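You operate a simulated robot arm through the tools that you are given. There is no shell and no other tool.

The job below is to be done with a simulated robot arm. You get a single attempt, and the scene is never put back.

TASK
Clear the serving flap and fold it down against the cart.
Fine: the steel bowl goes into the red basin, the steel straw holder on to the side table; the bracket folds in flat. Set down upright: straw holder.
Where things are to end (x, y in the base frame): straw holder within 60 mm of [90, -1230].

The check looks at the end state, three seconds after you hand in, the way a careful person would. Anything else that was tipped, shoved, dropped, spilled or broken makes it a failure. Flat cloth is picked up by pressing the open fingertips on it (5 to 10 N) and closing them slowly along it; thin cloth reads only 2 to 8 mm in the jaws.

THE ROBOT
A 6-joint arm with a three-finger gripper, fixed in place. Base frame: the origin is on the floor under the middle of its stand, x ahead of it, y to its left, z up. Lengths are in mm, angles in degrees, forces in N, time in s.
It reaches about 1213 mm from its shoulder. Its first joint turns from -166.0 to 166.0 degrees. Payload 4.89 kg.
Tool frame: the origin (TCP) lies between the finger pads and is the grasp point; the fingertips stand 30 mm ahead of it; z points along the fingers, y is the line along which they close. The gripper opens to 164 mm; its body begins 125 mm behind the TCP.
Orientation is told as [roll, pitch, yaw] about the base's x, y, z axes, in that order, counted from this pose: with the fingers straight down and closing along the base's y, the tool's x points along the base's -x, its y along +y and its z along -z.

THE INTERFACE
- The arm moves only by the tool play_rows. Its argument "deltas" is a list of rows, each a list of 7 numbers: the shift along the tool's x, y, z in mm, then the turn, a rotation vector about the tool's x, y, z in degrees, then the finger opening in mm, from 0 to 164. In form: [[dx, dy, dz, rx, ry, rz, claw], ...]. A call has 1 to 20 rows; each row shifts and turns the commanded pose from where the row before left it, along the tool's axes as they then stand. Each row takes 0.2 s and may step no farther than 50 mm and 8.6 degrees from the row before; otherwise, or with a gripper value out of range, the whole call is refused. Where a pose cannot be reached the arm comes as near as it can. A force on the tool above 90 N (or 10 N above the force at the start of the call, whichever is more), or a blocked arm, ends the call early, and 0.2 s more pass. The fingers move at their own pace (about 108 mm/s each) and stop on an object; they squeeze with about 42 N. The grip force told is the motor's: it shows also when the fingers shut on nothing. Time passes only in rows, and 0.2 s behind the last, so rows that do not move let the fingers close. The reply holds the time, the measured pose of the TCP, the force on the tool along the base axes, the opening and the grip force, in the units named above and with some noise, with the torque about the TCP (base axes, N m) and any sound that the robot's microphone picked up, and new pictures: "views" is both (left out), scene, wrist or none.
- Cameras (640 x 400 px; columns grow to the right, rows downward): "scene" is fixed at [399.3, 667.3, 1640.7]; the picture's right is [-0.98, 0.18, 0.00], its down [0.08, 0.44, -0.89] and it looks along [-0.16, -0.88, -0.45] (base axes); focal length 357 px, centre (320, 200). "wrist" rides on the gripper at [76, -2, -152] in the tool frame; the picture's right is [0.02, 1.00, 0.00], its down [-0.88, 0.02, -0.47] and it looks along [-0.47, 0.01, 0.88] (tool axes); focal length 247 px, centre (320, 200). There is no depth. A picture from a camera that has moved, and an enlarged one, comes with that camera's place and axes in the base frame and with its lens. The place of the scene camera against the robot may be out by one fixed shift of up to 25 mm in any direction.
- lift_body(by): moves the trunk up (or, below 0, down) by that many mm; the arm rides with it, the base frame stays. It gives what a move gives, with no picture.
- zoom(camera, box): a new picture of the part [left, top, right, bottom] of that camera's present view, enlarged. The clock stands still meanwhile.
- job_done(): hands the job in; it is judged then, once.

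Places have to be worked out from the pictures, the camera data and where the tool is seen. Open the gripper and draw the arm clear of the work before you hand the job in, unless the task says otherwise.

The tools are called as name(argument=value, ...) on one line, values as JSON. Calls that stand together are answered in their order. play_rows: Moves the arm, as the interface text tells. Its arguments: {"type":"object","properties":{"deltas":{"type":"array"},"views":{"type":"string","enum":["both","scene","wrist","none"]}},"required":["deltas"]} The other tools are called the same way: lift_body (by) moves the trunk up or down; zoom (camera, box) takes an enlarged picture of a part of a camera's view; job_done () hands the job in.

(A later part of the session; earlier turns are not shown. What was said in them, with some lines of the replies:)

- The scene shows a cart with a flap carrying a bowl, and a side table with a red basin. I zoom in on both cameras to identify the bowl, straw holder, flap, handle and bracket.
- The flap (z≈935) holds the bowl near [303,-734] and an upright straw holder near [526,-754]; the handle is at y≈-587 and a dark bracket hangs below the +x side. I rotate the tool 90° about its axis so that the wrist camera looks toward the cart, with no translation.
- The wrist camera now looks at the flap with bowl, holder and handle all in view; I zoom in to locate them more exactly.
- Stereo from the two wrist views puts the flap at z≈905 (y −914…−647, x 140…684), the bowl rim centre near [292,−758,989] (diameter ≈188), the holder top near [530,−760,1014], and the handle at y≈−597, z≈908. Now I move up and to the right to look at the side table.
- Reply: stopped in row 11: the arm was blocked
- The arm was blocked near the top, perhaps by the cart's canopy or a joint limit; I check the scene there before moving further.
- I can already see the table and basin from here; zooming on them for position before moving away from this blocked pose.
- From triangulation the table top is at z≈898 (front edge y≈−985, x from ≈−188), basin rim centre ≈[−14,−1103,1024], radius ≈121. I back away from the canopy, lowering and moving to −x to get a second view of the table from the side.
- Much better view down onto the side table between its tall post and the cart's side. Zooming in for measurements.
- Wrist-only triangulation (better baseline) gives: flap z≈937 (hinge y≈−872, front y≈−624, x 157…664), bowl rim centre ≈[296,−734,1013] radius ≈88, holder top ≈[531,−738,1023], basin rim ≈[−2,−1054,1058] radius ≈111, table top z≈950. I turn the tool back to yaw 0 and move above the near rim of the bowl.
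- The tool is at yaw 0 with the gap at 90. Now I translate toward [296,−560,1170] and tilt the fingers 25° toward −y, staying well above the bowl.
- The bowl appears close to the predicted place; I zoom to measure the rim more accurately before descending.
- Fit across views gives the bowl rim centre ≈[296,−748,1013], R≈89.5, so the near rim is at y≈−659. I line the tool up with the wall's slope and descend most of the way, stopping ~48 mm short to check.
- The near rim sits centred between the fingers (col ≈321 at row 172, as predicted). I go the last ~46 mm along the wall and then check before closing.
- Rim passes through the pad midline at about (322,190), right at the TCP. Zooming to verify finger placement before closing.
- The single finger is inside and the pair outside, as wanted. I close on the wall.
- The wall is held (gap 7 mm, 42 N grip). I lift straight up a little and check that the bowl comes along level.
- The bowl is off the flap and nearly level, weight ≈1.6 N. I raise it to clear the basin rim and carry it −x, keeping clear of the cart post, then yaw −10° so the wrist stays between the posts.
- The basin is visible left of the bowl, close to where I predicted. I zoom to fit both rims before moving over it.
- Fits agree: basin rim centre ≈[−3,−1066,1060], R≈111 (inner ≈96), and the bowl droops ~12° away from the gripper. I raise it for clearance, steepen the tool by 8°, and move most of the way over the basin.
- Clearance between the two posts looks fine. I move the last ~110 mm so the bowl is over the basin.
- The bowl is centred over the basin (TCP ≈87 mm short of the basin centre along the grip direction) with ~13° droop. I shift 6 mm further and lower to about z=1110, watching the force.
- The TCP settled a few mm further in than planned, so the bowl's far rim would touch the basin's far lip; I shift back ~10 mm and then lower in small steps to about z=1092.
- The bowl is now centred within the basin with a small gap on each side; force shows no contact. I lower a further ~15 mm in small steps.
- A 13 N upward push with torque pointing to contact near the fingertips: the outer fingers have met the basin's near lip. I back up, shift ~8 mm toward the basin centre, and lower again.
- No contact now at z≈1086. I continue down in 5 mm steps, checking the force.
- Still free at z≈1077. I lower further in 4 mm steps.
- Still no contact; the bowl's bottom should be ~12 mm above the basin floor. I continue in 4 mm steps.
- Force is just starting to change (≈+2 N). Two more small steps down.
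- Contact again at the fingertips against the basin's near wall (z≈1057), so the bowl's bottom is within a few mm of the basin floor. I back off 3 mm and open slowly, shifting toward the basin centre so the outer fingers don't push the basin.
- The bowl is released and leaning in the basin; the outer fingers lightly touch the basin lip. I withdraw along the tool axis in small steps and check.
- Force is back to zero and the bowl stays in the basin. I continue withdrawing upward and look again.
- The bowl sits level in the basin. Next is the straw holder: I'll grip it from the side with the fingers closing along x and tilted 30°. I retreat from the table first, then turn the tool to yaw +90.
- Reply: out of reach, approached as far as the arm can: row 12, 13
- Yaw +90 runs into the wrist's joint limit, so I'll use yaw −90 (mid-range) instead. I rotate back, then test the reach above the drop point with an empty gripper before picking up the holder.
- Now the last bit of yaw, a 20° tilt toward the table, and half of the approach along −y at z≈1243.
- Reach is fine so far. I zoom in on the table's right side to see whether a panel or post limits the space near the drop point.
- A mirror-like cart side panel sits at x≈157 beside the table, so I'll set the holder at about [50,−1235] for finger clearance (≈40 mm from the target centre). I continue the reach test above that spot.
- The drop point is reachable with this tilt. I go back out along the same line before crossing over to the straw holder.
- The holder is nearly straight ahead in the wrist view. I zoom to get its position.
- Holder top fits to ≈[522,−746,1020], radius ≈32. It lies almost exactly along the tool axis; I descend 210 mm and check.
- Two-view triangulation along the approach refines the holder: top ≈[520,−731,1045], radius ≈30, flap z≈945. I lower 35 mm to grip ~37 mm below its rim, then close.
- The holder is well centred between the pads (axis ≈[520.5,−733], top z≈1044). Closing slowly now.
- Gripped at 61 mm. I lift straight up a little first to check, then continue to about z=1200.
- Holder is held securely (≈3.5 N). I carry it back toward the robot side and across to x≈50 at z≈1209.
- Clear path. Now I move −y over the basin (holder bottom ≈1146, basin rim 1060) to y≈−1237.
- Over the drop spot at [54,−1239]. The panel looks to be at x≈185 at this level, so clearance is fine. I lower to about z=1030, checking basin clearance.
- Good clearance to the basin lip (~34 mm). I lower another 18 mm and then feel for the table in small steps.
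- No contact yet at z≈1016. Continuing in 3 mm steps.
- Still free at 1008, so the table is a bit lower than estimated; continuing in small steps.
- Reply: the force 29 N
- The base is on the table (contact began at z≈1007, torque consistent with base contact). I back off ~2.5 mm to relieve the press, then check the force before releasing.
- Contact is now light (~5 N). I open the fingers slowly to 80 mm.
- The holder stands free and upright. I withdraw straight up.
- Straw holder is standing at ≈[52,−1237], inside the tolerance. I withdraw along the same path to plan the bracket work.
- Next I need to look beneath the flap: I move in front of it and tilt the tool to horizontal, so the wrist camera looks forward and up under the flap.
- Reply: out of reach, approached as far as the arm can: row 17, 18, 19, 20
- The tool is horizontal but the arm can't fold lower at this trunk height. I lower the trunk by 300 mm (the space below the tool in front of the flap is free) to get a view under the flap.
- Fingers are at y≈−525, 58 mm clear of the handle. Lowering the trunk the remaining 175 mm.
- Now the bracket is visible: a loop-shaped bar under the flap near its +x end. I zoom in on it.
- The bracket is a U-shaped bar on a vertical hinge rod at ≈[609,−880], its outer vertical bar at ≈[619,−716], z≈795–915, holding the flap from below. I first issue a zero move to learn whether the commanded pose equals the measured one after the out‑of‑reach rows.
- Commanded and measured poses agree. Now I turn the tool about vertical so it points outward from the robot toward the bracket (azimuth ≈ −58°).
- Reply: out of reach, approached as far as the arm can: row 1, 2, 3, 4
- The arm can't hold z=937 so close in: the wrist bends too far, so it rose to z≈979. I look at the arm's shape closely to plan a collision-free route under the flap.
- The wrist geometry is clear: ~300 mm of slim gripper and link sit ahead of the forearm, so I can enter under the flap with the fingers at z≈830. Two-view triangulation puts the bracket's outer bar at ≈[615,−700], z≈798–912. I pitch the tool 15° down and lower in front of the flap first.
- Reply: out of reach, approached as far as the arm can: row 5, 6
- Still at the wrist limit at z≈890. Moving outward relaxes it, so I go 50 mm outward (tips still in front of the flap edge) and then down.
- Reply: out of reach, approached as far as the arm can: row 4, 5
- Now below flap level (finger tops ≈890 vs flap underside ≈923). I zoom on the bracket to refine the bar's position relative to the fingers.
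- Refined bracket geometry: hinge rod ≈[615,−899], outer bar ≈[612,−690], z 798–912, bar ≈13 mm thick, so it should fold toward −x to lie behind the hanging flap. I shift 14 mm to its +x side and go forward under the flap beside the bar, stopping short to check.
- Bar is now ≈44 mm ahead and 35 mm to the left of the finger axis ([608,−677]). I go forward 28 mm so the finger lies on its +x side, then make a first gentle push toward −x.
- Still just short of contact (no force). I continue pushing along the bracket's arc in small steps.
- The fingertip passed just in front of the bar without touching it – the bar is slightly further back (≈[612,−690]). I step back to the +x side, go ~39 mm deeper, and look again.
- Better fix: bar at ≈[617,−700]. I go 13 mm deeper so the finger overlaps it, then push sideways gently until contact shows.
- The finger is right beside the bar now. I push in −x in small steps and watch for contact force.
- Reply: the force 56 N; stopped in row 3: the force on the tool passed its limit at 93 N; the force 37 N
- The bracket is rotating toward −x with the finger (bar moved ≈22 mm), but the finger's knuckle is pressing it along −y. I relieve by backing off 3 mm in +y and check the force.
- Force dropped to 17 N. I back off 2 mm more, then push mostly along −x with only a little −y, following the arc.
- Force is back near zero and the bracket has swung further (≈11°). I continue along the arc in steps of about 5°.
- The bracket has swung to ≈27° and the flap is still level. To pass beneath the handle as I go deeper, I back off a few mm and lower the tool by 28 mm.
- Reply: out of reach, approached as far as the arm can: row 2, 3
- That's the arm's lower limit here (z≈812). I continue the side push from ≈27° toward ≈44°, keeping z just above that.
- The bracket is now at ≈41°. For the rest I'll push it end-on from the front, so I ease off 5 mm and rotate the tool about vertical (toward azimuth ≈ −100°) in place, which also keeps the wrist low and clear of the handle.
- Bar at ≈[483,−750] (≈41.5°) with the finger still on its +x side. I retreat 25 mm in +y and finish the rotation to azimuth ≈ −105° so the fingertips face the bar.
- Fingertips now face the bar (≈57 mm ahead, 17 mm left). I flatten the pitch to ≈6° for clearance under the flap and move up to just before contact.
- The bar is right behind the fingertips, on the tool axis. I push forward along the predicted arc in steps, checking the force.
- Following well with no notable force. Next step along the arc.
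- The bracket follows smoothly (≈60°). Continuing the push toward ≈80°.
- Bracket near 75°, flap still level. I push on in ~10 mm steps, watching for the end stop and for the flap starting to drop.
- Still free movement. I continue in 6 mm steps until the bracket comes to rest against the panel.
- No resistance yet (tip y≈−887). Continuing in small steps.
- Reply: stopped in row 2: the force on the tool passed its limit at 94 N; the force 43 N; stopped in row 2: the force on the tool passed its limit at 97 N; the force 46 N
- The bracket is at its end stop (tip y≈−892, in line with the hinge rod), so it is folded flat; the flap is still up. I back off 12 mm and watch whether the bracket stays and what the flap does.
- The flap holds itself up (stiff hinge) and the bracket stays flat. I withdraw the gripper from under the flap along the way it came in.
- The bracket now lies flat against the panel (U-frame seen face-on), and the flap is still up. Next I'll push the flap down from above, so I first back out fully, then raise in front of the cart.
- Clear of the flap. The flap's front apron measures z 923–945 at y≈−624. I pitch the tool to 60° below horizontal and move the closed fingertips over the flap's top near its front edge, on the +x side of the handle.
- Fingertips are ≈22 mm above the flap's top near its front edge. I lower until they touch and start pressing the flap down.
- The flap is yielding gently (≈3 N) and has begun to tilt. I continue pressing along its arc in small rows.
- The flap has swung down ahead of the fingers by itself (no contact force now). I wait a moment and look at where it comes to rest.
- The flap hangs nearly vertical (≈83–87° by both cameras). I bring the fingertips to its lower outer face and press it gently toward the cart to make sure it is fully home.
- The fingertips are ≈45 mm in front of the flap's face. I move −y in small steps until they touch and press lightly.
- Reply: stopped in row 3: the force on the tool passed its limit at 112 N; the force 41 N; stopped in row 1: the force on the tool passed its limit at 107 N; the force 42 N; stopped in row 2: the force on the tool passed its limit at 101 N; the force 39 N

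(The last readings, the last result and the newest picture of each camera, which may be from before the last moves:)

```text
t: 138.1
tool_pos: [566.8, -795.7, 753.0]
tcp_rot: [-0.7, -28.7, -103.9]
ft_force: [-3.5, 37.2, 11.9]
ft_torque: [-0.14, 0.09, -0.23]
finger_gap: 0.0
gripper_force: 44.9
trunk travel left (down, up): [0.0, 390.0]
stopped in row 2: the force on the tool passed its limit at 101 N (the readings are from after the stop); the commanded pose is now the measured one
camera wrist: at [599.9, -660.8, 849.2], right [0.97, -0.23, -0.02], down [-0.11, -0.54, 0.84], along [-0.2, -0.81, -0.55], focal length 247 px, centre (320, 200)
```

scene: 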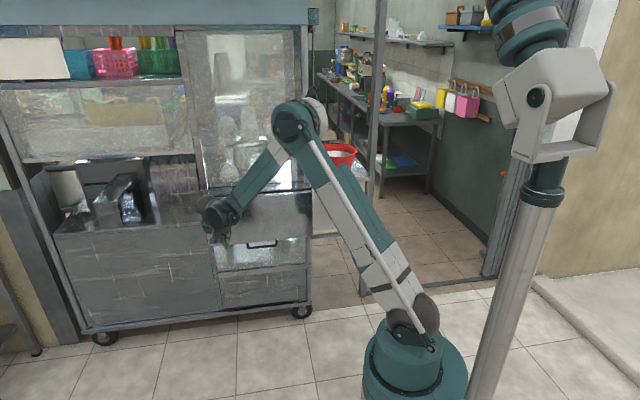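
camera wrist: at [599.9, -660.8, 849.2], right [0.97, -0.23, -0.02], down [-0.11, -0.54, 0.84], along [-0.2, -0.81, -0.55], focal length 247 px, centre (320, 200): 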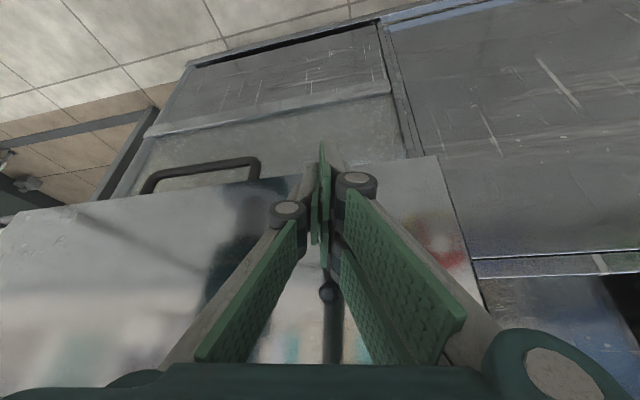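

The flap is rigidly stopped with the fingertips at y≈−811, and triangulating its lower corner gives ≈[651,−799,727] — so it may be held out at ~72–78° by something. I back off and look from the side to find out what stops it.

play_rows(deltas=[[10, -3, -6, 0, 0, 0, 0], [20, -6, -12, 0, 0, 0, 0], [25, -7, -14, 0, 0, 0, 0], [25, -7, -14, 0, 0, 0, 0], [0, 0, 0, 0, 0, 0, 0]], views="both")

zoom(camera="scene", box=[180, 170, 340, 290])

zoom(camera="wrist", box=[60, 40, 480, 360])

```text
t: 139.3
tool_pos: [566.2, -703.5, 755.0]
tcp_rot: [-0.6, -28.7, -104.1]
ft_force: [0.7, 0.1, -0.3]
ft_torque: [0.05, 0.01, 0.0]
finger_gap: 0.0
gripper_force: 44.9
trunk travel left (down, up): [0.0, 390.0]
camera wrist: at [599.3, -567.5, 851.3], right [0.97, -0.23, -0.02], down [-0.11, -0.54, 0.84], along [-0.2, -0.81, -0.55], focal length 247 px, centre (320, 200)
```

scene: 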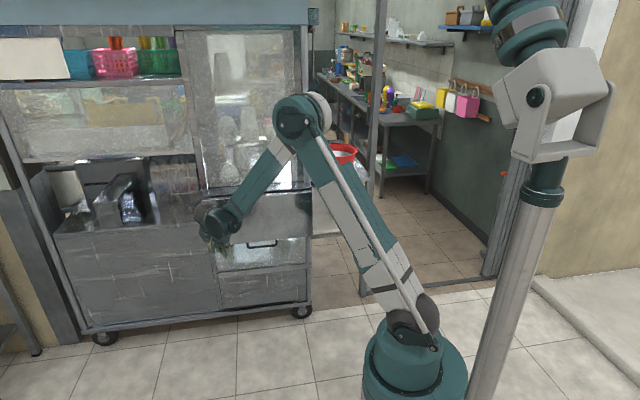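
wrist: 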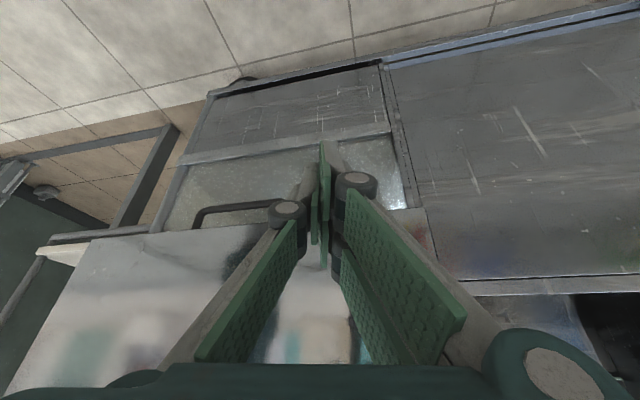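

```text
3.33 times, centred on (260, 230) of scene
camera zoom: at [399.3, 667.3, 1640.7], right [-0.98, 0.18, 0.0], down [0.08, 0.44, -0.89], along [-0.16, -0.88, -0.45], focal length 1191 px, centre (520, 100)
```

zoom: 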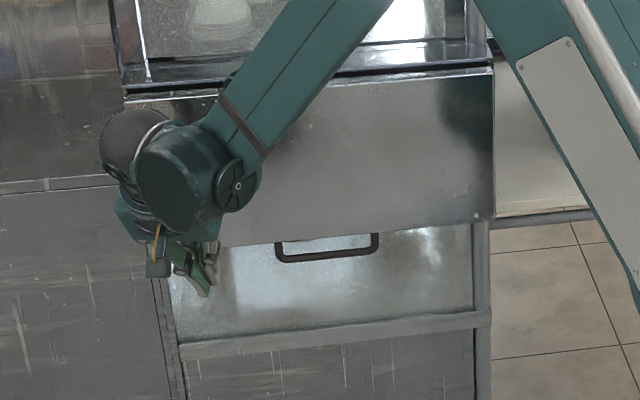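

```text
1.25 times, centred on (270, 200) of wrist
camera zoom: at [599.3, -567.5, 851.3], right [0.97, -0.23, -0.02], down [-0.11, -0.54, 0.84], along [-0.2, -0.81, -0.55], focal length 309 px, centre (382, 200)
```

zoom: 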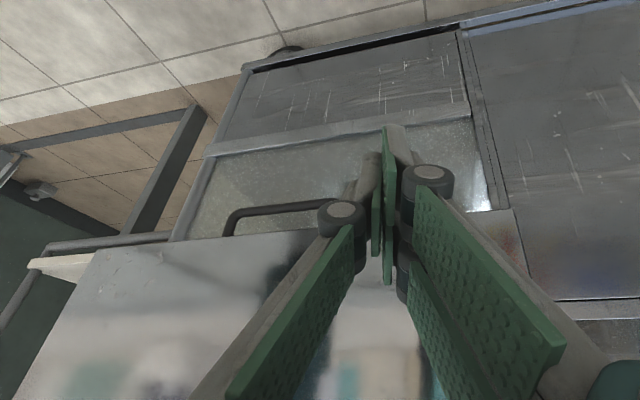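

Using the current view, the flap's lower corner fits ≈[664,−852,688], i.e. the flap hangs essentially vertical, against its stop (it didn't yield to >100 N), and the earlier views put the bracket flat within a few degrees. I now back the arm away and open the gripper, then inspect everything.

play_rows(deltas=[[14, -7, -32, 0, 0, 0, 0], [14, -7, -32, 0, 0, 0, 0], [14, -7, -32, 0, 0, 0, 0], [14, -7, -32, 0, 0, 0, 0], [14, -7, -32, 0, 0, 0, 0], [14, -7, -32, 0, 0, 0, 40], [14, -7, -32, 0, 0, 0, 80], [0, 0, 0, 0, 0, 0, 80]], views="both")

zoom(camera="scene", box=[180, 120, 400, 300])

zoom(camera="wrist", box=[60, 40, 480, 360])

```text
t: 141.1
tool_pos: [566.0, -505.3, 906.0]
tcp_rot: [-0.6, -28.7, -104.1]
ft_force: [1.4, 0.0, -1.4]
ft_torque: [0.05, 0.04, -0.04]
finger_gap: 79.9
gripper_force: 0.2
trunk travel left (down, up): [0.0, 390.0]
camera wrist: at [599.3, -369.9, 1002.5], right [0.97, -0.23, -0.02], down [-0.11, -0.54, 0.84], along [-0.2, -0.81, -0.55], focal length 247 px, centre (320, 200)
```

scene: 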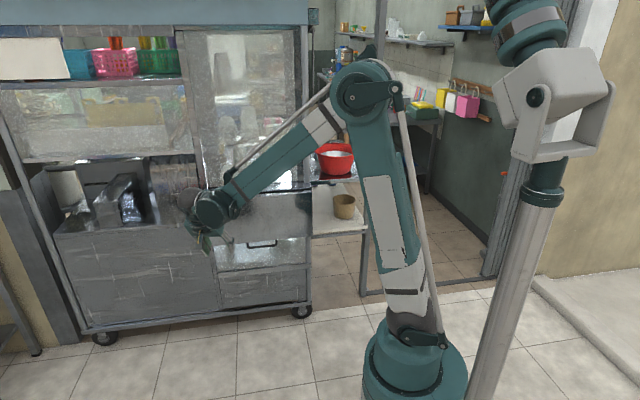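
wrist: 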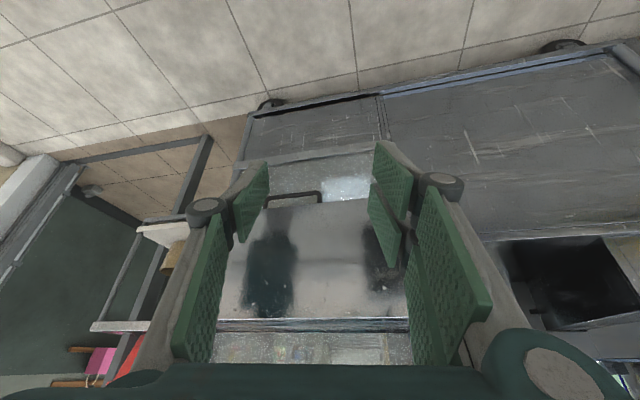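

```text
2.22 times, centred on (290, 210) of scene
camera zoom: at [399.3, 667.3, 1640.7], right [-0.98, 0.18, 0.0], down [0.08, 0.44, -0.89], along [-0.16, -0.88, -0.45], focal length 794 px, centre (387, 178)
```

zoom: 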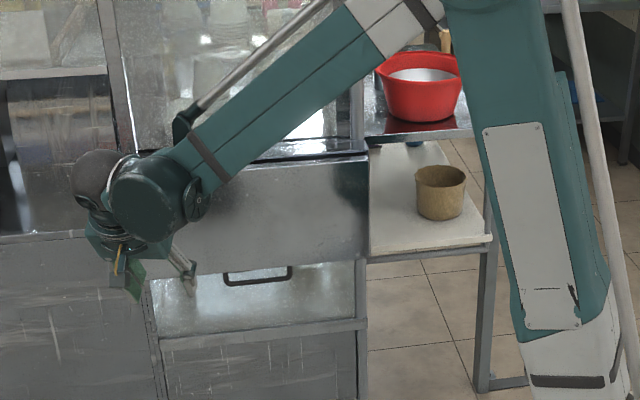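

```text
1.25 times, centred on (270, 200) of wrist
camera zoom: at [599.3, -369.9, 1002.5], right [0.97, -0.23, -0.02], down [-0.11, -0.54, 0.84], along [-0.2, -0.81, -0.55], focal length 309 px, centre (382, 200)
```

zoom: 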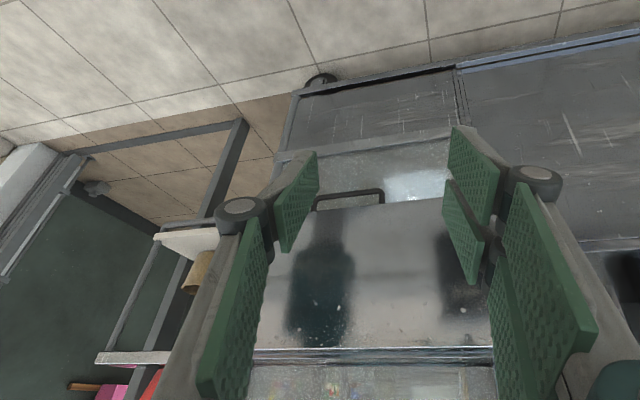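

I zoom into the folded flap's lower edge and handle from this pose for a careful angle check.

zoom(camera="wrist", box=[200, 140, 420, 340])

zoom(camera="scene", box=[200, 180, 330, 260])

```text
2.00 times, centred on (310, 240) of wrist
camera zoom: at [599.3, -369.9, 1002.5], right [0.97, -0.23, -0.02], down [-0.11, -0.54, 0.84], along [-0.2, -0.81, -0.55], focal length 494 px, centre (340, 120)
```

zoom: 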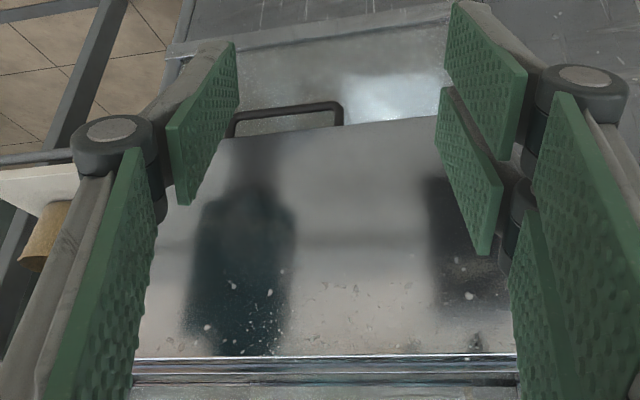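

```text
4.92 times, centred on (265, 220) of scene
camera zoom: at [399.3, 667.3, 1640.7], right [-0.98, 0.18, 0.0], down [0.08, 0.44, -0.89], along [-0.16, -0.88, -0.45], focal length 1759 px, centre (591, 102)
```

zoom: 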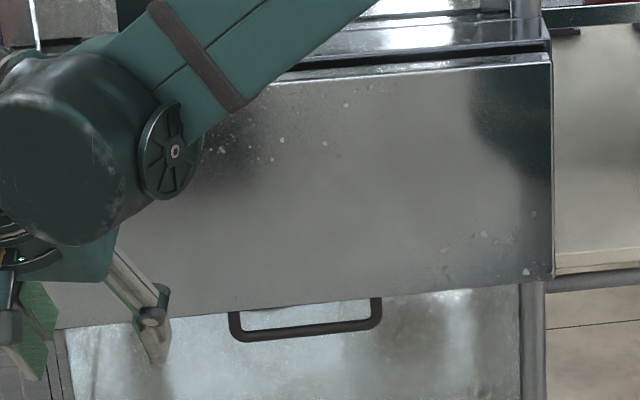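

Scene geometry (upper and lower corner at equal x give equal y within a few mm) confirms the flap hangs vertical. Now I raise the trunk back to its starting height to carry the arm clear of the work.

lift_body(by=200)

lift_body(by=125)

play_rows(deltas=[[0, -10, -20, 0, -7, 0, 80], [0, -10, -20, 0, 0, 0, 80], [0, -10, -20, 0, 0, 0, 80], [0, 0, 0, 0, 0, 0, 80]], views="both")

zoom(camera="scene", box=[180, 120, 400, 300])

```text
t: 143.3
tool_pos: [565.9, -505.6, 1106.1]
tcp_rot: [-0.6, -28.8, -104.1]
ft_force: [0.0, 0.0, 0.0]
ft_torque: [0.01, -0.01, -0.01]
finger_gap: 80.2
gripper_force: 0.1
trunk travel left (down, up): [-200.0, 190.0]
```

```text
t: 144.8
tool_pos: [565.1, -505.5, 1230.5]
tcp_rot: [-0.6, -28.7, -104.0]
ft_force: [0.0, 0.1, -0.3]
ft_torque: [0.01, 0.02, -0.01]
finger_gap: 80.0
gripper_force: 0.1
trunk travel left (down, up): [-325.0, 65.0]
```

```text
t: 145.8
tool_pos: [542.6, -464.4, 1282.3]
tcp_rot: [-0.6, -35.7, -104.0]
ft_force: [-0.9, 0.7, 1.0]
ft_torque: [-0.01, -0.07, 0.04]
finger_gap: 79.9
gripper_force: 0.1
trunk travel left (down, up): [-325.0, 65.0]
camera wrist: at [579.1, -319.2, 1361.1], right [0.97, -0.23, -0.02], down [-0.08, -0.43, 0.9], along [-0.22, -0.87, -0.44], focal length 247 px, centre (320, 200)
```

scene: 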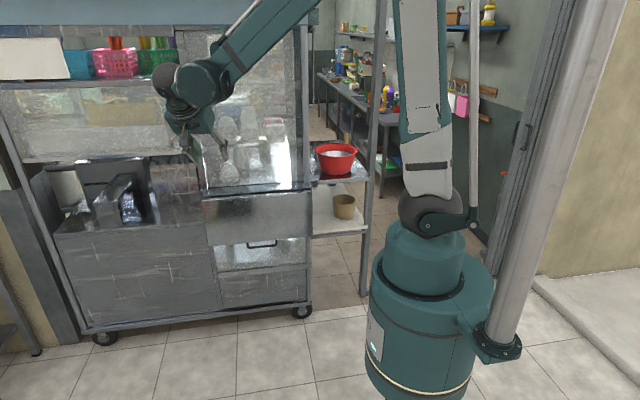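
wrist: 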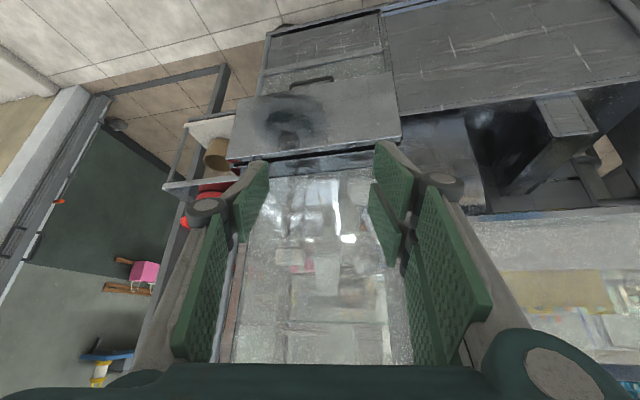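

```text
2.22 times, centred on (290, 210) of scene
camera zoom: at [399.3, 667.3, 1640.7], right [-0.98, 0.18, 0.0], down [0.08, 0.44, -0.89], along [-0.16, -0.88, -0.45], focal length 794 px, centre (387, 178)
```

zoom: 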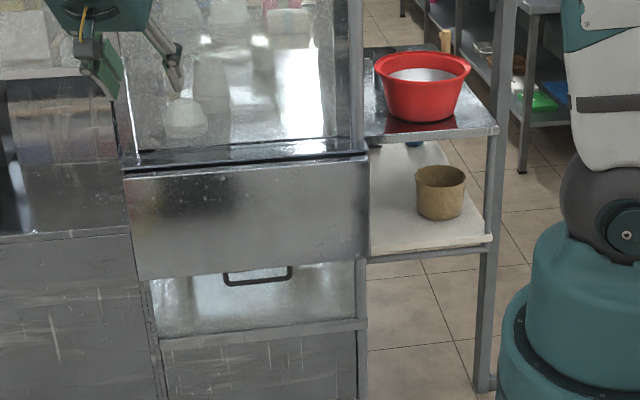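

The flap is folded down and the surface is clear. I zoom on the side table in the scene view to confirm the bowl and the straw holder.

zoom(camera="scene", box=[295, 120, 385, 190])

zoom(camera="wrist", box=[160, 60, 420, 240])

```text
5.71 times, centred on (340, 155) of scene
camera zoom: at [399.3, 667.3, 1640.7], right [-0.98, 0.18, 0.0], down [0.08, 0.44, -0.89], along [-0.16, -0.88, -0.45], focal length 2041 px, centre (206, 457)
```

zoom: 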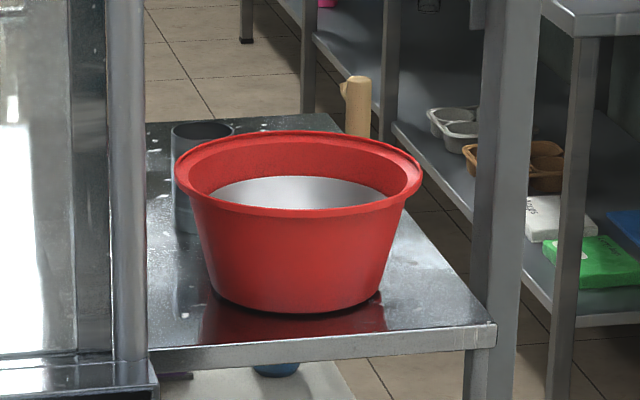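

```text
2.22 times, centred on (290, 150) of wrist
camera zoom: at [579.1, -319.2, 1361.1], right [0.97, -0.23, -0.02], down [-0.08, -0.43, 0.9], along [-0.22, -0.87, -0.44], focal length 549 px, centre (387, 311)
```

zoom: 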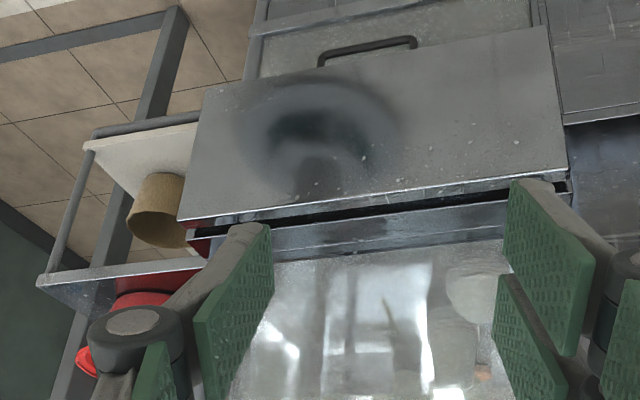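

Bowl is level in the basin, the straw holder stands upright on the table, the wooden-handled item is undisturbed, and the flap hangs vertical with the bracket flat behind it. I open the gripper fully and draw the arm back a little further.

play_rows(deltas=[[0, -20, -25, 0, 0, 0, 120], [0, -20, -25, 0, 0, 0, 164], [0, -20, -20, 0, 0, 0, 164], [0, 0, 0, 0, 0, 0, 164], [0, 0, 0, 0, 0, 0, 164], [0, 0, 0, 0, 0, 0, 164]], views="both")

zoom(camera="scene", box=[180, 140, 340, 280])

```text
t: 147.2
tool_pos: [494.6, -409.6, 1337.9]
tcp_rot: [-0.6, -35.7, -104.0]
ft_force: [0.2, 0.8, 0.0]
ft_torque: [0.03, 0.03, -0.01]
finger_gap: 163.8
gripper_force: 0.0
trunk travel left (down, up): [-325.0, 65.0]
camera wrist: at [530.8, -264.1, 1416.2], right [0.97, -0.23, -0.02], down [-0.08, -0.43, 0.9], along [-0.22, -0.87, -0.44], focal length 247 px, centre (320, 200)
```

scene: 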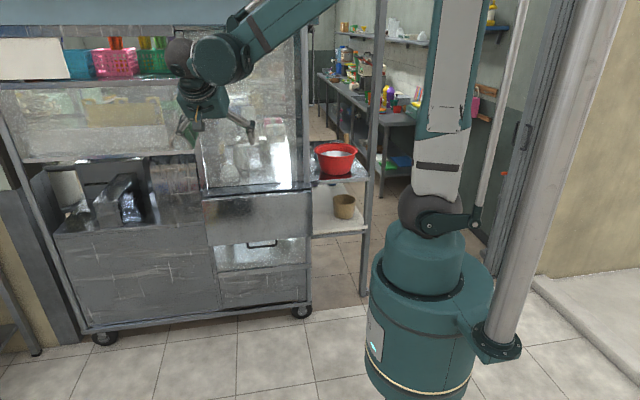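
wrist: 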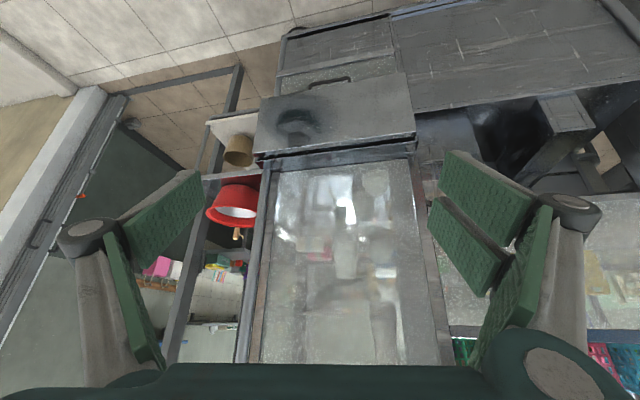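

```text
2.86 times, centred on (260, 210) of scene
camera zoom: at [399.3, 667.3, 1640.7], right [-0.98, 0.18, 0.0], down [0.08, 0.44, -0.89], along [-0.16, -0.88, -0.45], focal length 1021 px, centre (491, 171)
```

zoom: 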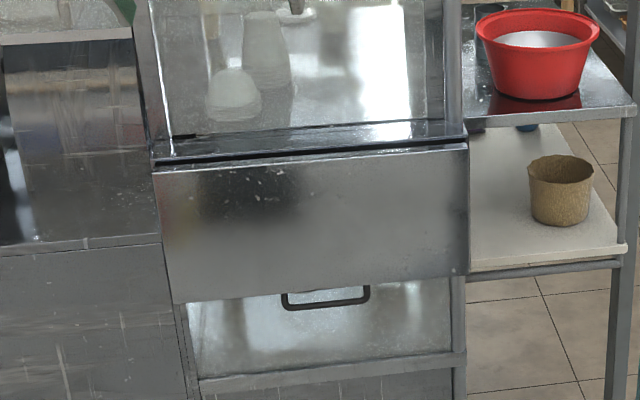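

Everything is in place: the flap is clear and hanging vertical like the cart's other uprights, the bracket is flat behind it, the bowl is in the basin, the straw holder is upright near target, and the arm is clear with the gripper open. I hand in the job.

job_done()

```text
The job is handed in.
```

The job is handed in. The serving flap is clear and folded down, and the arm is drawn back with the gripper open.

- **Flap:** it hangs vertical within a few degrees. It swung most of the way down on its own once I tipped it. Pressing on it afterwards, at about 100 N, did not move it any further.
- **Bracket:** I pushed it to its end stop, and it measured flat in two views taken before the flap came down. It is now behind the flap, so I could not look at it again.
- **Bowl:** it sits level in the red basin. My outer fingers touched the basin's rim and near wall at about 13 to 15 N while lowering the bowl, and the basin may have moved about 5 mm.
- **Straw holder:** it stands upright on the side table at about [52, -1237], roughly 39 mm from the target centre. I kept it to the low-x side so the fingers would clear the cart's side panel.

While pushing the bracket and then the flap to their stops, the tool passed its 90 N force limit several times, up to 112 N. I saw no damage in the pictures afterwards.
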